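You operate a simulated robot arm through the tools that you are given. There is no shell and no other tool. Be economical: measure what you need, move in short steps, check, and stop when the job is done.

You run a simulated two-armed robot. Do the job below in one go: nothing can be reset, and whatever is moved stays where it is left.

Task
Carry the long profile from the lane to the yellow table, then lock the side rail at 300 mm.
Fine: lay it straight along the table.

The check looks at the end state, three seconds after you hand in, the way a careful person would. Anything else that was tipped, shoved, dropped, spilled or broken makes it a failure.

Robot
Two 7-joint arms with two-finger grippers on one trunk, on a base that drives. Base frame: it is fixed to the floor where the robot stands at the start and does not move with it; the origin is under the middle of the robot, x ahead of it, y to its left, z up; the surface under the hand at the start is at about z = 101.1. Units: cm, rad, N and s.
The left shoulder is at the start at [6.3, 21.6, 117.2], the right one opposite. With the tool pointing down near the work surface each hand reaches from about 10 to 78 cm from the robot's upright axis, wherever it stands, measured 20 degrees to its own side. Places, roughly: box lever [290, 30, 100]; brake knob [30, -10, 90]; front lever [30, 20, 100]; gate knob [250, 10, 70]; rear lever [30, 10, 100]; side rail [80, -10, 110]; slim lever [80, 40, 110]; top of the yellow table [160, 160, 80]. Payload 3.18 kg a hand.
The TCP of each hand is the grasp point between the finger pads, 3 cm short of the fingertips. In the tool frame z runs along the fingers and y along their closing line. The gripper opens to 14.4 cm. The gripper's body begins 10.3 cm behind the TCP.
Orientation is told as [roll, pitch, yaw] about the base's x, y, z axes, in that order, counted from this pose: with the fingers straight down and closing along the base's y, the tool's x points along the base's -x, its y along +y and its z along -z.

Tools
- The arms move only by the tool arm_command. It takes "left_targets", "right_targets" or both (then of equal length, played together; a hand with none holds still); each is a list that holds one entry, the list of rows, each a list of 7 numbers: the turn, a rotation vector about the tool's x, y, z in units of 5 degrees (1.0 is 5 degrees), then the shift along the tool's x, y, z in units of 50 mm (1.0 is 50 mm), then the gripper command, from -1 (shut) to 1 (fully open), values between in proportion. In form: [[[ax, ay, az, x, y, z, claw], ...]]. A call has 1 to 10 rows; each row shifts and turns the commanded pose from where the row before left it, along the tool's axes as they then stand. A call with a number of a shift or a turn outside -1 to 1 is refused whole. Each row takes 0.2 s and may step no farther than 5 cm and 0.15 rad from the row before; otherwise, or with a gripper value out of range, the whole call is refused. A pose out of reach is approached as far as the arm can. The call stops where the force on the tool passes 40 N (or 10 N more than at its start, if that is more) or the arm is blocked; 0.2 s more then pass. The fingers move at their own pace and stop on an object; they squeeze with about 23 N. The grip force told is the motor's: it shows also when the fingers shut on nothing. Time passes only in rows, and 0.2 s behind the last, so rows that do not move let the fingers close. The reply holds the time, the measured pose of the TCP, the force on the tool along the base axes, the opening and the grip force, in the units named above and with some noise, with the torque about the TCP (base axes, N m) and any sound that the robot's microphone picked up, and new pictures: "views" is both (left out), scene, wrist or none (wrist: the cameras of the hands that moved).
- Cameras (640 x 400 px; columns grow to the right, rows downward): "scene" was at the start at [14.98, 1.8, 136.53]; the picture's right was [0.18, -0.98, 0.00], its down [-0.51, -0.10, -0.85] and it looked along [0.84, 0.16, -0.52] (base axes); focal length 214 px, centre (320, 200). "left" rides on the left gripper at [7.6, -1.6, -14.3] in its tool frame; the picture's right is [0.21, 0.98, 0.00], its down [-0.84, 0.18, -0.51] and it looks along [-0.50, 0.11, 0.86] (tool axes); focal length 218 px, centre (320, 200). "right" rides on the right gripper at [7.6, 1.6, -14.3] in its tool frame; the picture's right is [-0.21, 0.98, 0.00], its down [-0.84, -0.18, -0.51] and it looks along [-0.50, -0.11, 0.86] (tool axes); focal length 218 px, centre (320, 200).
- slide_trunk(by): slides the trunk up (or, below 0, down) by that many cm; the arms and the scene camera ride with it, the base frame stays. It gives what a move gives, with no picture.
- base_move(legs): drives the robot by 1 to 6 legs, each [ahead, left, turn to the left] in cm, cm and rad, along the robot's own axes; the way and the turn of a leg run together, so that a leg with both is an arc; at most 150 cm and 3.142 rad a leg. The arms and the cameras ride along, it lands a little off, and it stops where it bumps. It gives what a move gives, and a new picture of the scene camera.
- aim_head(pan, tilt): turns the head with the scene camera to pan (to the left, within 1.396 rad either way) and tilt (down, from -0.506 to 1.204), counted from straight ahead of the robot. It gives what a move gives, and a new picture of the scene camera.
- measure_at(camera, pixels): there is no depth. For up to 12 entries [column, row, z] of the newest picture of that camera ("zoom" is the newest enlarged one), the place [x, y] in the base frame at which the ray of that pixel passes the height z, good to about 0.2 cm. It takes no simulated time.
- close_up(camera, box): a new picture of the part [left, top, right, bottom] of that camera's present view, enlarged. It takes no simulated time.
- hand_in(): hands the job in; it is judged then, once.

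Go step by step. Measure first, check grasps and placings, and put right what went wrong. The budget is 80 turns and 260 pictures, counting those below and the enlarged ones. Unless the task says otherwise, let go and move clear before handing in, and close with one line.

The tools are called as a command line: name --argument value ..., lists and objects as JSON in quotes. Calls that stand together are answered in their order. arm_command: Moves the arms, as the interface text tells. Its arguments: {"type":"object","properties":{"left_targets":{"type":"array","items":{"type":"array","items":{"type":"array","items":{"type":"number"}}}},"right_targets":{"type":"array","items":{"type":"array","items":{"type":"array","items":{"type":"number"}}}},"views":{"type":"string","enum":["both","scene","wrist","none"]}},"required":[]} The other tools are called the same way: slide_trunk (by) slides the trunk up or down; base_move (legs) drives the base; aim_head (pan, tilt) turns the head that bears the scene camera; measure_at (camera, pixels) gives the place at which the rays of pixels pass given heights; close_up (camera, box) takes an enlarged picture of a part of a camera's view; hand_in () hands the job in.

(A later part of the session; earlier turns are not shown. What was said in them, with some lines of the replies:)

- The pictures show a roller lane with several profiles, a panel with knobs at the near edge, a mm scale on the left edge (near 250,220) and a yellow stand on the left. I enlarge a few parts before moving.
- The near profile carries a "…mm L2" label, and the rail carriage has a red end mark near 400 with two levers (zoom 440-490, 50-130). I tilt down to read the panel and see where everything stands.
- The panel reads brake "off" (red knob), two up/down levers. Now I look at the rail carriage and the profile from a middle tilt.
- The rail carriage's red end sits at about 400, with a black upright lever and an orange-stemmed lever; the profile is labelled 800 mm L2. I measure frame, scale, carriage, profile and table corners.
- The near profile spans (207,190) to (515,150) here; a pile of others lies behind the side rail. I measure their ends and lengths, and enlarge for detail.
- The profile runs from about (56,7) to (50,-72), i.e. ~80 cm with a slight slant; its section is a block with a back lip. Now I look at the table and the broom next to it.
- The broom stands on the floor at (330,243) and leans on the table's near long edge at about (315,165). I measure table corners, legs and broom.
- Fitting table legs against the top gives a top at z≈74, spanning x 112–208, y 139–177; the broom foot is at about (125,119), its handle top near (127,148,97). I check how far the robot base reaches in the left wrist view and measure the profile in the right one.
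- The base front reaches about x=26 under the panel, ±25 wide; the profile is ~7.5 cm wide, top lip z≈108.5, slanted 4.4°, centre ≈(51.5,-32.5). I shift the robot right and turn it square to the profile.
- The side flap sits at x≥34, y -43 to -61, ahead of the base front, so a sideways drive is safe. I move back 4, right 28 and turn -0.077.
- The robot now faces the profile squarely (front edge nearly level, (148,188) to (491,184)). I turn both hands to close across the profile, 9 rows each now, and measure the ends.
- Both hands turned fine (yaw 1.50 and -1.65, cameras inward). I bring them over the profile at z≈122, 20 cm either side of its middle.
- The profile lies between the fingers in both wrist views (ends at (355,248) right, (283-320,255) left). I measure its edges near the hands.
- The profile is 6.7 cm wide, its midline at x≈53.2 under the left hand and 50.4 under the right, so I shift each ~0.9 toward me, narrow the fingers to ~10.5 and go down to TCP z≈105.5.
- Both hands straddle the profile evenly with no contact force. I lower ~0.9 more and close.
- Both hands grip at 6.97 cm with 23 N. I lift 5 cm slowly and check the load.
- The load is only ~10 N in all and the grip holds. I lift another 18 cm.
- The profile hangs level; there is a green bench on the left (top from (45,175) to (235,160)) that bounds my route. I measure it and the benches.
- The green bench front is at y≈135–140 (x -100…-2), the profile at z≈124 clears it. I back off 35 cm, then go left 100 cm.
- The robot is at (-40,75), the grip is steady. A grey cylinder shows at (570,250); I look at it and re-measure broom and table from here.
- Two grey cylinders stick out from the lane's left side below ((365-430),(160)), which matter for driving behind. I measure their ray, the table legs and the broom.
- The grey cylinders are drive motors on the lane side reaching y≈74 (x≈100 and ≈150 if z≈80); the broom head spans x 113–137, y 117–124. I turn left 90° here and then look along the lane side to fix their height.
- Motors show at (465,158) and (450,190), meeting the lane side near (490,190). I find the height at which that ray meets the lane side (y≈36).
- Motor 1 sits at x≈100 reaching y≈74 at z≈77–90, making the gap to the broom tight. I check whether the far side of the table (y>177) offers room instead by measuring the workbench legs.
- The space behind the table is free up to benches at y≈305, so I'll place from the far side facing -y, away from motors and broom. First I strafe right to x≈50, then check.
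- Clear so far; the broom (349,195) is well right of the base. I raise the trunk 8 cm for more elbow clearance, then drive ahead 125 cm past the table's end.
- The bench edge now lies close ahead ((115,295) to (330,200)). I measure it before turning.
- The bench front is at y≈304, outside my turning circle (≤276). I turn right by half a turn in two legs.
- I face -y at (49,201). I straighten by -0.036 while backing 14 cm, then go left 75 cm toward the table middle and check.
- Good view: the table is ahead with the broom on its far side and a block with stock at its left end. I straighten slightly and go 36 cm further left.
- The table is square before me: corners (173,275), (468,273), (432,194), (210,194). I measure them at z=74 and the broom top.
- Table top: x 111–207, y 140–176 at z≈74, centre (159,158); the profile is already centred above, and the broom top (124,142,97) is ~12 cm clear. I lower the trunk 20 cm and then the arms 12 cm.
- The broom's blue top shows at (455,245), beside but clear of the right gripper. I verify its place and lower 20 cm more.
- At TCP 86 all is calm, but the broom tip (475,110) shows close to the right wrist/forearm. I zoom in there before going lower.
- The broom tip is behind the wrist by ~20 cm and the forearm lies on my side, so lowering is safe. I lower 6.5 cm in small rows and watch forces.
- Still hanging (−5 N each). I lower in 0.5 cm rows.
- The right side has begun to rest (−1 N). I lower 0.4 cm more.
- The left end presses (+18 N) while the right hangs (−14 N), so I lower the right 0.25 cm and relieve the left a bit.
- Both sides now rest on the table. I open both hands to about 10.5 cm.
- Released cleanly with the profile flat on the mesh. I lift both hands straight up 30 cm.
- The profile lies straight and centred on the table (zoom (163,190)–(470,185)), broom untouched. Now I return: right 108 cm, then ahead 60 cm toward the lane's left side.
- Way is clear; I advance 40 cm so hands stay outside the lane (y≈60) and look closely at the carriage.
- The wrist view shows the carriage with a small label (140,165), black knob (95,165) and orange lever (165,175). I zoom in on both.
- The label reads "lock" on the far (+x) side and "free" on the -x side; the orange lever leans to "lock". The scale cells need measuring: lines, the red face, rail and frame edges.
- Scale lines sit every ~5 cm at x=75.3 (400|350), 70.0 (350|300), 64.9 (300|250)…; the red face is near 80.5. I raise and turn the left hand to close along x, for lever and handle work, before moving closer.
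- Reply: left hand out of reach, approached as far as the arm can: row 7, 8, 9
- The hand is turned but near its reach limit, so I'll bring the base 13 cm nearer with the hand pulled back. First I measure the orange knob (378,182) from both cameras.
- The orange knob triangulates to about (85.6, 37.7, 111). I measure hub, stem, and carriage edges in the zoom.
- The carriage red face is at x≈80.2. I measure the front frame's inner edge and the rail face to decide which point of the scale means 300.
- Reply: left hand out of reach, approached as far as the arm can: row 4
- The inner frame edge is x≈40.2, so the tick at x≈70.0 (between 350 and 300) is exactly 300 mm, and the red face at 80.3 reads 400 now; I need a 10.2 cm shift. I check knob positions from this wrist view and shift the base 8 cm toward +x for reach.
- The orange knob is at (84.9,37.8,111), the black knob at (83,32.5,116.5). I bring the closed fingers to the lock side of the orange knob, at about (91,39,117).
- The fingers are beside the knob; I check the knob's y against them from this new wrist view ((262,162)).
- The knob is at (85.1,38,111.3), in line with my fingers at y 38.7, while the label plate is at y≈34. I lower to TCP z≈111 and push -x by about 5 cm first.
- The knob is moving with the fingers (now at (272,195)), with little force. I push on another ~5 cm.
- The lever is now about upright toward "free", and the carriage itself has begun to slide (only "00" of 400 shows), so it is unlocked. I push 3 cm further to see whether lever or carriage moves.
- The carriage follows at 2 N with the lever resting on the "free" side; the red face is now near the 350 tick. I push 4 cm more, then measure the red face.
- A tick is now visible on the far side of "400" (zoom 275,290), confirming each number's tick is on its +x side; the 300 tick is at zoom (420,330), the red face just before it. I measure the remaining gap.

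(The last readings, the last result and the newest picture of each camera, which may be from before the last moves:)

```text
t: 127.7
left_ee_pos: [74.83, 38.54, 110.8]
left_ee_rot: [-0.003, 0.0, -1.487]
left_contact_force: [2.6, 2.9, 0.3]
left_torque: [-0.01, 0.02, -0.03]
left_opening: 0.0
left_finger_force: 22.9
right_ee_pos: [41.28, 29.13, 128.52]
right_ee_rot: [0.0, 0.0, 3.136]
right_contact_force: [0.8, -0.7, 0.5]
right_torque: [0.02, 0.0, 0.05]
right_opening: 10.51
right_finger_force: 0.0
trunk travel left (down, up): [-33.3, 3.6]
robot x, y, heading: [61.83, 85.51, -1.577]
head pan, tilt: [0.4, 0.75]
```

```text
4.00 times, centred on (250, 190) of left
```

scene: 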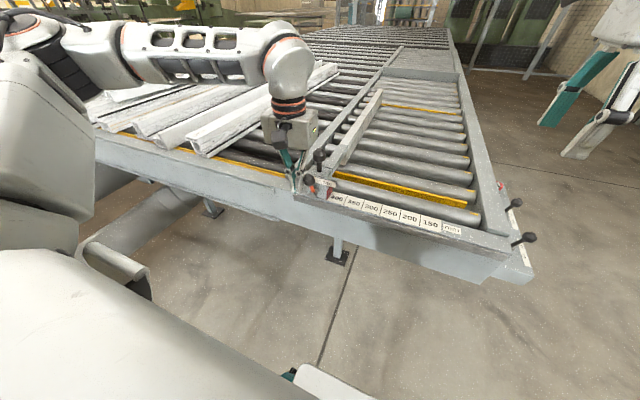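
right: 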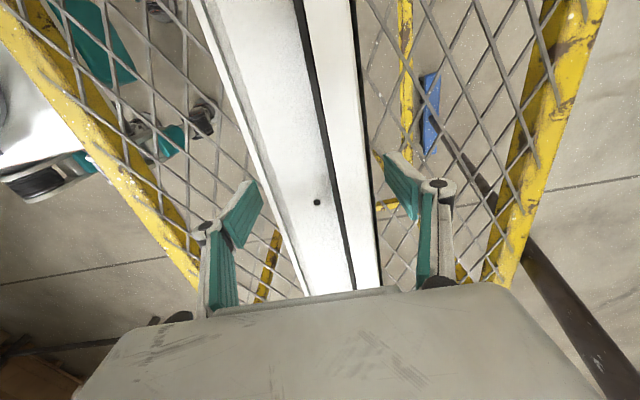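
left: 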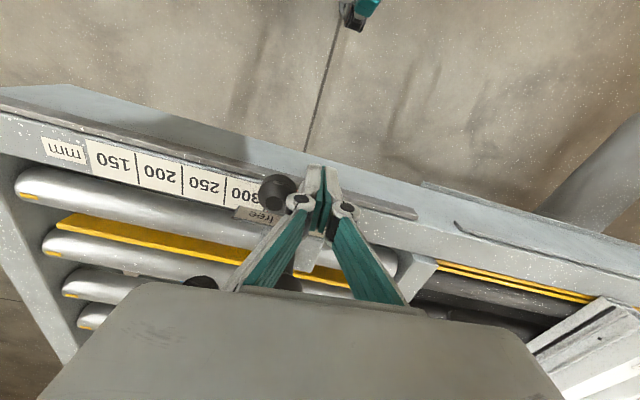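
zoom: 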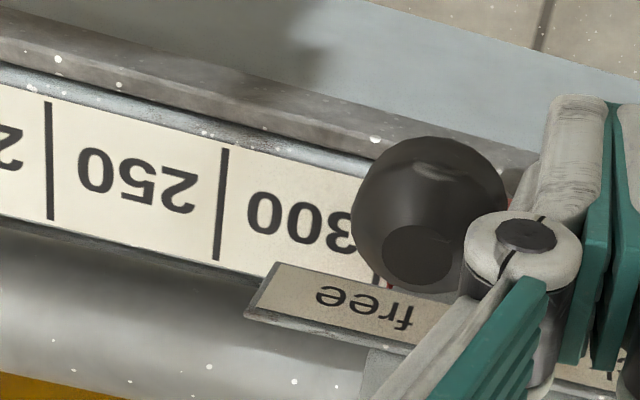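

The gap is about 0.4–0.5 cm. I push 0.4 cm, then lift the fingers clear and look again.

arm_command --left_targets '[[[0, 0, 0, 0.004, -0.045, 0, -1], [0, 0, 0, 0.003, -0.04, 0, -1], [0, 0, 0, 0, 0, 0, -1], [0, 0, 0, 0, 0.3, 0, -1], [0, 0, 0, 0.1, 0, -0.8, -1], [0, 0, 0, 0.1, 0, -0.8, -1], [0, 0, 0, 0.2, 0, -0.8, -1]]]' --views "wrist"

close_up --camera "scene" --box '[280, 130, 400, 220]'

close_up --camera "left" --box '[180, 100, 340, 220]'

```text
t: 129.3
left_ee_pos: [75.69, 40.75, 123.04]
left_ee_rot: [-0.003, -0.001, -1.489]
left_contact_force: [-0.6, 1.3, -0.3]
left_torque: [-0.04, -0.03, 0.02]
left_opening: 0.02
left_finger_force: 23.7
right_ee_pos: [41.28, 29.19, 128.55]
right_ee_rot: [0.001, 0.001, 3.138]
right_contact_force: [0.2, 0.7, 0.0]
right_torque: [-0.03, 0.02, 0.01]
right_opening: 10.49
right_finger_force: 0.1
trunk travel left (down, up): [-33.3, 3.6]
robot x, y, heading: [61.6, 86.23, -1.572]
head pan, tilt: [0.4, 0.75]
```

left: 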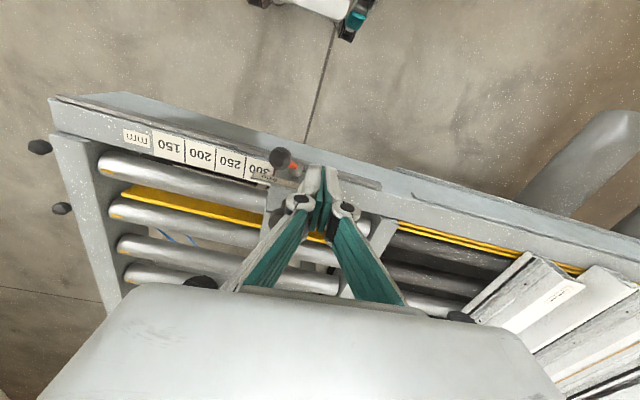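

```text
4.44 times, centred on (340, 175) of scene
```

zoom: 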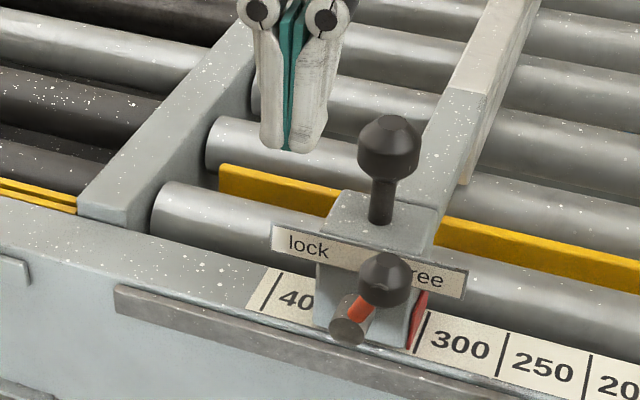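

```text
3.33 times, centred on (260, 160) of left
```

zoom: 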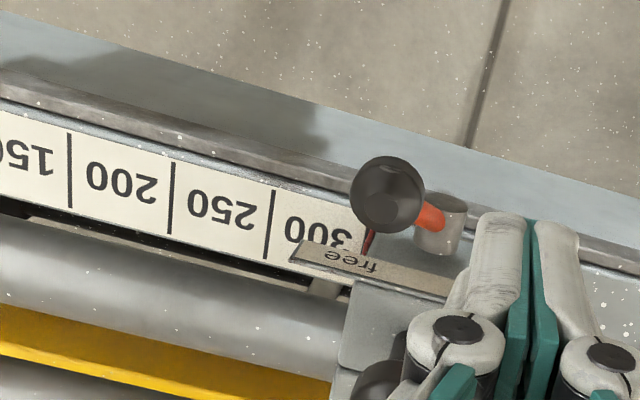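

The lever stands at "free" and the red face is right at the 300 tick. I zoom in harder to judge the offset.

close_up --camera "scene" --box '[335, 188, 375, 213]'

measure_at --camera "zoom" --pixels '[[320, 200, 101.3]]'

```text
16.00 times, centred on (355, 200) of scene
```

zoom: 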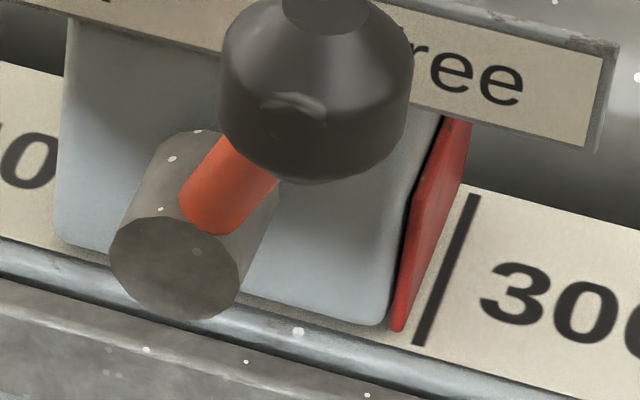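

```text
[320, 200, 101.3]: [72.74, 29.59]
```

measure_at --camera "zoom" --pixels '[[404, 330, 101.3], [428, 330, 101.3], [404, 330, 102], [474, 200, 101.3], [466, 125, 107], [418, 345, 101.3]]'

```text
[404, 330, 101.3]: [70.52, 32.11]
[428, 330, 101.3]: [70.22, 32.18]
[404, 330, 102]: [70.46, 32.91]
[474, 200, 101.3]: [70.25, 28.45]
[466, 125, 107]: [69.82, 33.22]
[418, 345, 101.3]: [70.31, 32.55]
```

The red face is 0.3 cm short of the tick (70.52 vs 70.22). I go back down on the same path and nudge 0.3 cm further, then lift and move over to the "free" side of the knob.

arm_command --left_targets '[[[0, 0, 0, -0.2, 0, 0.8, -1], [0, 0, 0, -0.1, 0, 0.8, -1], [0, 0, 0, -0.1, 0, 0.8, -1], [0, 0, 0, 0, -0.15, 0, -1], [0, 0, 0, 0, -0.15, 0, -1], [0, 0, 0, 0.005, -0.06, 0, -1], [0, 0, 0, 0, 0, 0, -1], [0, 0, 0, 0, 0.3, 0, -1], [0, 0, 0, 0.2, 0, -0.9, -1], [0, 0, 0, 0.2, 0, -0.9, -1]]]' --views "wrist"

close_up --camera "scene" --box '[335, 188, 375, 213]'

```text
t: 131.5
left_ee_pos: [75.32, 40.77, 119.93]
left_ee_rot: [-0.004, 0.001, -1.488]
left_contact_force: [0.5, 1.0, -0.3]
left_torque: [-0.01, 0.0, 0.0]
left_opening: 0.0
left_finger_force: 23.2
right_ee_pos: [41.12, 29.25, 128.55]
right_ee_rot: [0.0, -0.001, 3.138]
right_contact_force: [-0.6, 0.0, 1.3]
right_torque: [0.03, -0.02, 0.01]
right_opening: 10.5
right_finger_force: 0.0
trunk travel left (down, up): [-33.3, 3.6]
robot x, y, heading: [61.57, 86.18, -1.58]
head pan, tilt: [0.4, 0.75]
```

left: 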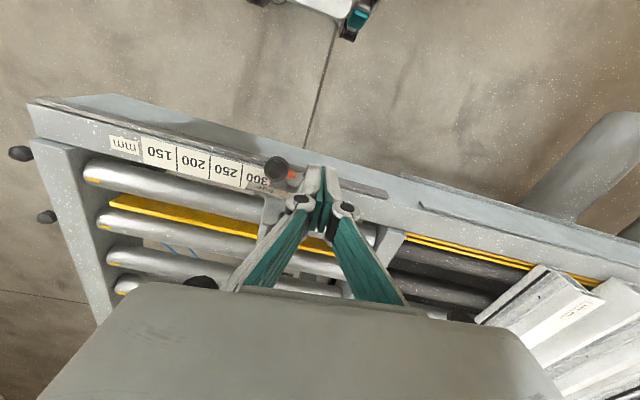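

```text
16.00 times, centred on (355, 200) of scene
```

zoom: 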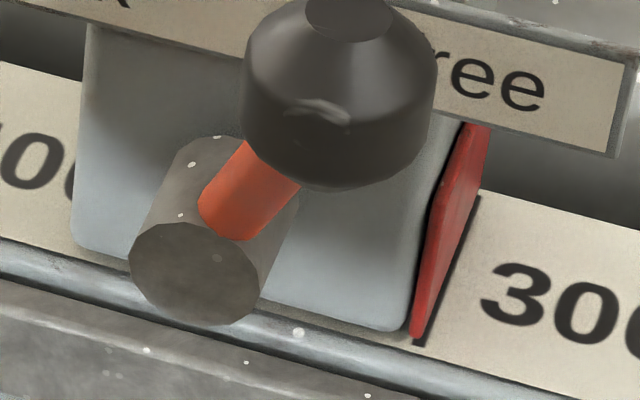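

The red face now coincides with the 300 tick. I measure the knob at "free" and then pass over it to its -x side.

measure_at --camera "left" --pixels '[[276, 168, 110], [276, 168, 111], [276, 168, 112]]'

arm_command --left_targets '[[[0, 0, 0, 0, -0.6, -0.1, -1], [0, 0, 0, 0, -0.8, 0, -1], [0, 0, 0, 0, -0.8, 0, -1], [0, 0, 0, -0.2, -0.6, 0, -1], [0, 0, 0, 0, 0, 0, -1]]]' --views "wrist"

```text
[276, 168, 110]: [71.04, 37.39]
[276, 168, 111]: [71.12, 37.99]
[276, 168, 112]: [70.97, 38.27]
```

```text
t: 132.7
left_ee_pos: [61.56, 38.51, 120.4]
left_ee_rot: [-0.003, -0.001, -1.486]
left_contact_force: [-0.3, 0.1, -0.4]
left_torque: [-0.02, 0.04, 0.0]
left_opening: 0.0
left_finger_force: 23.0
right_ee_pos: [41.35, 29.1, 128.43]
right_ee_rot: [-0.001, 0.001, 3.138]
right_contact_force: [0.1, 0.4, 1.2]
right_torque: [0.01, 0.03, 0.0]
right_opening: 10.51
right_finger_force: 0.1
trunk travel left (down, up): [-33.3, 3.6]
robot x, y, heading: [61.77, 85.87, -1.573]
head pan, tilt: [0.4, 0.75]
```

left: 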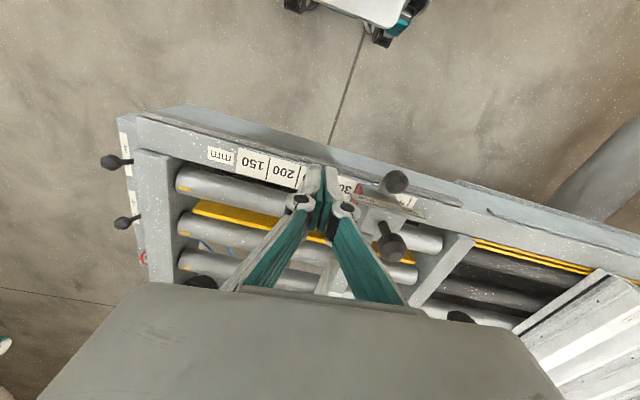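

The knob is at x≈71.1 in "free"; lock should be near 74.9. I descend at x≈61.6 and move +x to just before contact, then push ~2 cm.

arm_command --left_targets '[[[0, 0, 0, 0, 0, 0.6, -1], [0, 0, 0, 0, 0, 0.65, -1], [0, 0, 0, 0, 0, 0.65, -1], [0, 0, 0, -0.03, 0.36, 0, -1], [0, 0, 0, -0.03, 0.36, 0, -1], [0, 0, 0, -0.03, 0.36, 0, -1], [0, 0, 0, -0.017, 0.2, 0, -1], [0, 0, 0, -0.017, 0.2, 0, -1], [0, 0, 0, -0.008, 0.1, 0, -1], [0, 0, 0, 0, 0, 0, -1]]]' --views "wrist"

close_up --camera "scene" --box '[320, 170, 400, 220]'

```text
t: 134.9
left_ee_pos: [69.5, 38.57, 110.77]
left_ee_rot: [-0.001, 0.001, -1.487]
left_contact_force: [-1.0, 1.6, 1.1]
left_torque: [-0.02, 0.01, 0.03]
left_opening: 0.0
left_finger_force: 23.3
right_ee_pos: [41.06, 29.28, 128.53]
right_ee_rot: [0.0, 0.0, 3.137]
right_contact_force: [0.8, 0.1, 0.3]
right_torque: [-0.01, -0.02, 0.02]
right_opening: 10.51
right_finger_force: 0.1
trunk travel left (down, up): [-33.3, 3.6]
robot x, y, heading: [61.61, 86.2, -1.572]
head pan, tilt: [0.4, 0.75]
```

left: 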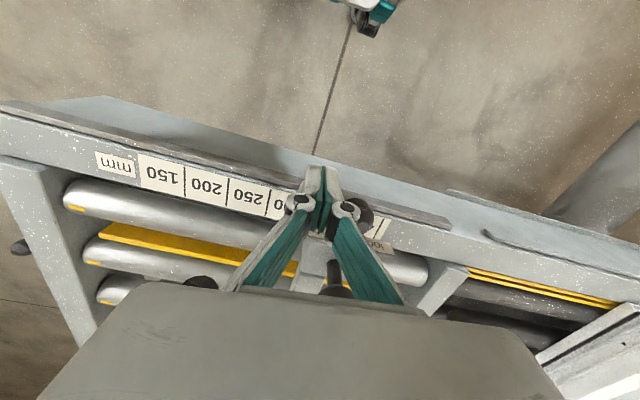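

```text
8.00 times, centred on (360, 195) of scene
```

zoom: 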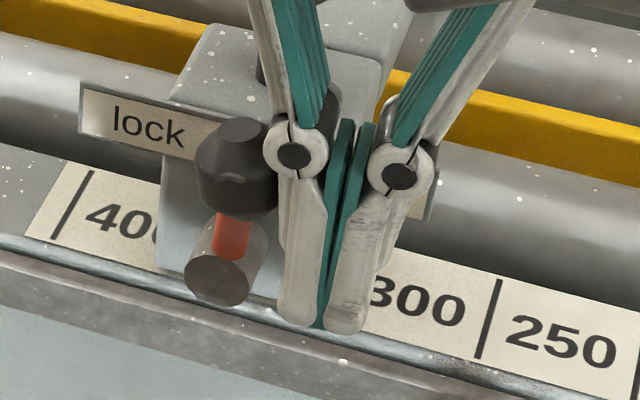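

The lever has swung back to about upright without dragging the carriage. I push another ~3 cm in small rows toward "lock".

arm_command --left_targets '[[[0, 0, 0, -0.017, 0.2, 0, -1], [0, 0, 0, -0.017, 0.2, 0, -1], [0, 0, 0, -0.008, 0.1, 0, -1], [0, 0, 0, 0, 0, 0, -1]]]' --views "wrist"

close_up --camera "scene" --box '[320, 170, 400, 220]'

```text
t: 135.9
left_ee_pos: [71.88, 38.52, 110.83]
left_ee_rot: [-0.003, 0.001, -1.487]
left_contact_force: [-0.2, 0.7, 0.1]
left_torque: [0.0, 0.02, 0.0]
left_opening: 0.01
left_finger_force: 22.6
right_ee_pos: [41.15, 29.21, 128.46]
right_ee_rot: [0.0, 0.0, 3.136]
right_contact_force: [0.1, 0.3, -0.4]
right_torque: [0.01, -0.01, 0.0]
right_opening: 10.48
right_finger_force: 0.1
trunk travel left (down, up): [-33.3, 3.6]
robot x, y, heading: [61.59, 85.66, -1.579]
head pan, tilt: [0.4, 0.75]
```

left: 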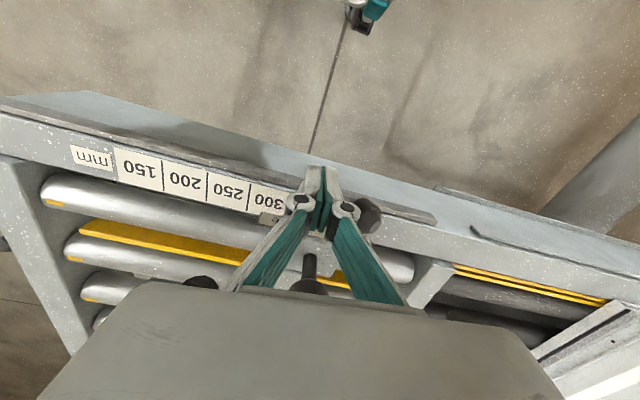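

```text
8.00 times, centred on (360, 195) of scene
```

zoom: 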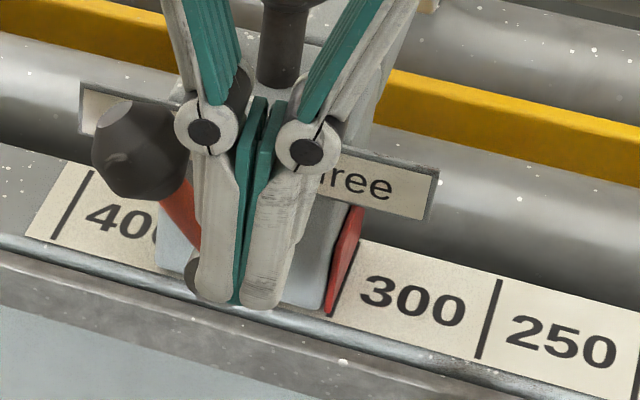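

The lever leans to "lock" and the red face is still on the tick. I push until I feel the stop.

arm_command --left_targets '[[[0, 0, 0, -0.008, 0.1, 0, -1], [0, 0, 0, -0.006, 0.07, 0, -1], [0, 0, 0, 0, 0, 0, -1]]]' --views "none"

close_up --camera "scene" --box '[320, 170, 400, 220]'

```text
t: 136.7
left_ee_pos: [72.64, 38.73, 110.85]
left_ee_rot: [-0.003, -0.002, -1.489]
left_contact_force: [-10.1, 1.1, -0.6]
left_torque: [-0.01, -0.01, 0.01]
left_opening: 0.02
left_finger_force: 22.9
right_ee_pos: [41.04, 29.16, 128.53]
right_ee_rot: [0.001, 0.002, 3.133]
right_contact_force: [0.9, -0.2, 0.8]
right_torque: [0.0, -0.02, 0.01]
right_opening: 10.52
right_finger_force: 0.2
trunk travel left (down, up): [-33.3, 3.6]
robot x, y, heading: [61.15, 86.03, -1.576]
head pan, tilt: [0.4, 0.75]
```

```text
8.00 times, centred on (360, 195) of scene
```

zoom: 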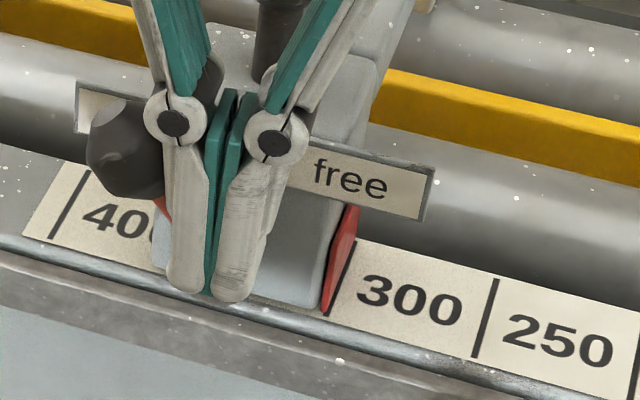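

The force rises to 10 N with the carriage holding, so it is locked. I back off, lift clear and inspect.

arm_command --left_targets '[[[0, 0, 0, 0.017, -0.3, 0, -1], [0, 0, 0, 0.02, -0.4, -0.2, -1], [0, 0, 0, 0, 0, -0.9, -1], [0, 0, 0, 0.2, 0, -0.9, -1], [0, 0, 0, 0.6, 0, -0.6, -1], [0, 0, 0, 0.8, 0, -0.3, -1], [0, 0, 0, 0.8, 0, 0, -1]]]' --views "wrist"

close_up --camera "scene" --box '[335, 182, 383, 212]'

close_up --camera "scene" --box '[240, 90, 560, 290]'

```text
t: 138.3
left_ee_pos: [68.1, 50.54, 125.27]
left_ee_rot: [-0.003, 0.0, -1.487]
left_contact_force: [0.4, 0.3, -1.2]
left_torque: [0.02, 0.03, -0.01]
left_opening: 0.01
left_finger_force: 23.3
right_ee_pos: [41.21, 29.17, 128.59]
right_ee_rot: [0.002, 0.0, 3.136]
right_contact_force: [0.6, -0.6, -0.1]
right_torque: [0.01, -0.01, 0.0]
right_opening: 10.51
right_finger_force: 0.0
trunk travel left (down, up): [-33.3, 3.6]
robot x, y, heading: [61.76, 85.81, -1.579]
head pan, tilt: [0.4, 0.75]
```

left: 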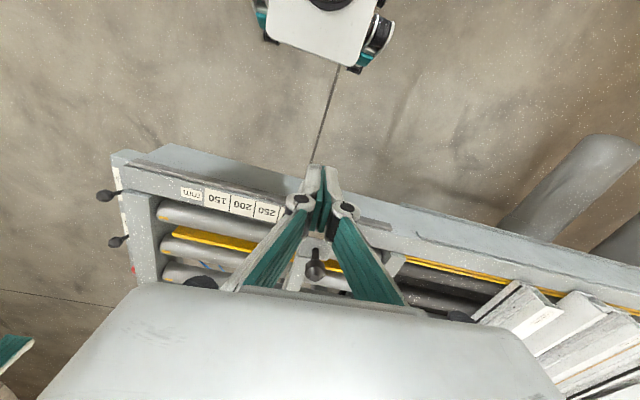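

```text
13.33 times, centred on (359, 197) of scene
```

zoom: 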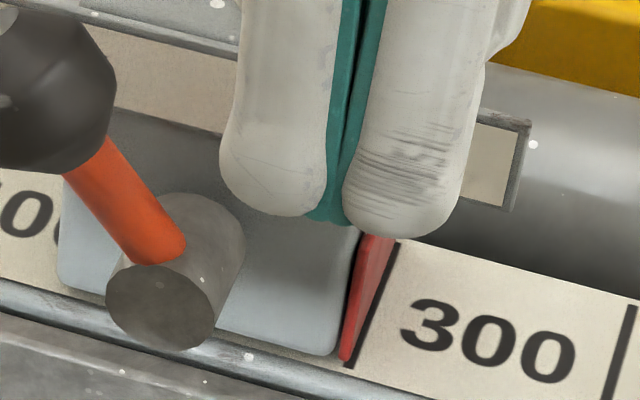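

```text
2.00 times, centred on (400, 190) of scene
```

zoom: 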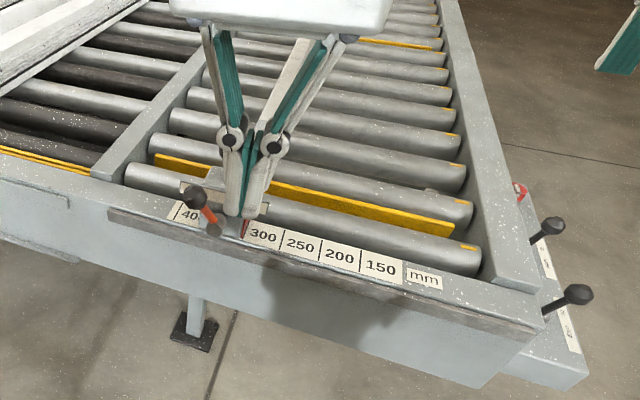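

The red face sits on the 300 tick with the lever fully on "lock". I back the robot 25 cm away and check the table, broom and lane once more.

base_move --legs '[[-25, 0, 0]]'

close_up --camera "scene" --box '[200, 80, 440, 230]'

aim_head --pan 1.39 --tilt 0.6

```text
t: 140.1
left_ee_pos: [68.38, 74.86, 125.2]
left_ee_rot: [-0.004, 0.0, -1.49]
left_contact_force: [0.5, -0.7, 0.2]
left_torque: [-0.04, 0.01, -0.01]
left_opening: 0.0
left_finger_force: 22.7
right_ee_pos: [41.26, 53.7, 128.38]
right_ee_rot: [-0.001, 0.0, 3.133]
right_contact_force: [0.2, 0.7, 0.7]
right_torque: [-0.06, -0.02, 0.02]
right_opening: 10.53
right_finger_force: 0.0
trunk travel left (down, up): [-33.3, 3.6]
robot x, y, heading: [61.7, 110.0, -1.579]
head pan, tilt: [0.4, 0.75]
```

scene: 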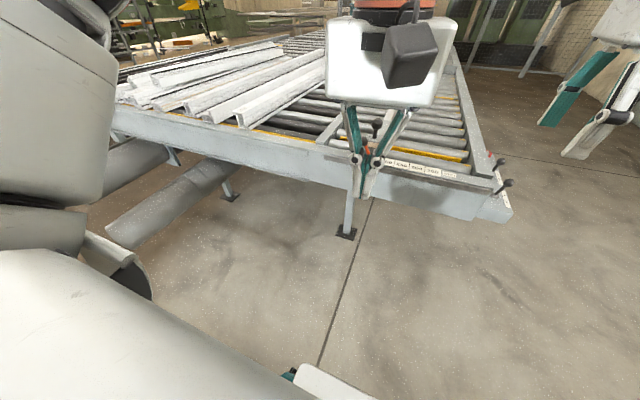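

```text
2.67 times, centred on (320, 155) of scene
```

zoom: 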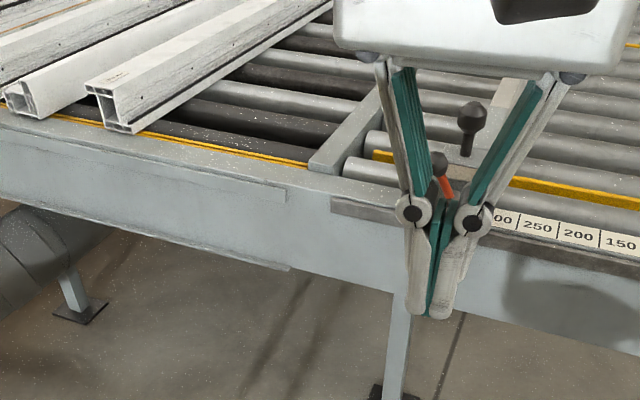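

```text
t: 141.3
left_ee_pos: [68.21, 74.81, 125.11]
left_ee_rot: [-0.003, 0.001, -1.489]
left_contact_force: [-0.4, 0.4, 0.1]
left_torque: [-0.03, -0.03, 0.0]
left_opening: 0.0
left_finger_force: 22.6
right_ee_pos: [41.13, 53.7, 128.46]
right_ee_rot: [0.001, 0.001, 3.133]
right_contact_force: [-0.3, -0.1, 0.3]
right_torque: [-0.02, 0.01, 0.03]
right_opening: 10.53
right_finger_force: 0.0
trunk travel left (down, up): [-33.3, 3.6]
robot x, y, heading: [61.68, 110.43, -1.58]
head pan, tilt: [1.389, 0.6]
```

scene: 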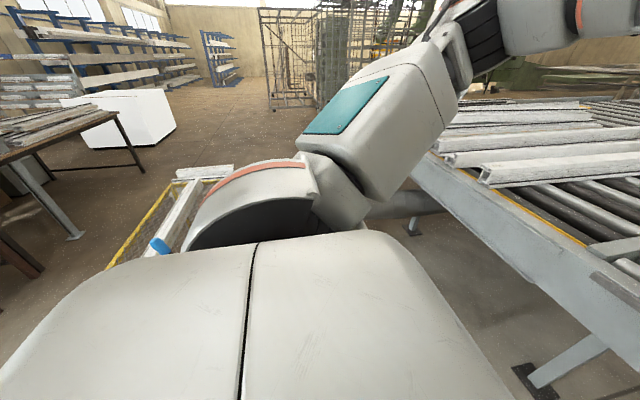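

The broom still leans in place (blue top at (160,245)), the profile rests on the table, and the rail is locked on the 300 tick with both hands clear. I hand in.

hand_in

```text
The job is handed in.
```

The 800 mm profile lies straight along the yellow table, and the side rail is locked with its red face on the 300 mm tick. The broom and the other profiles looked undisturbed in my last pictures.
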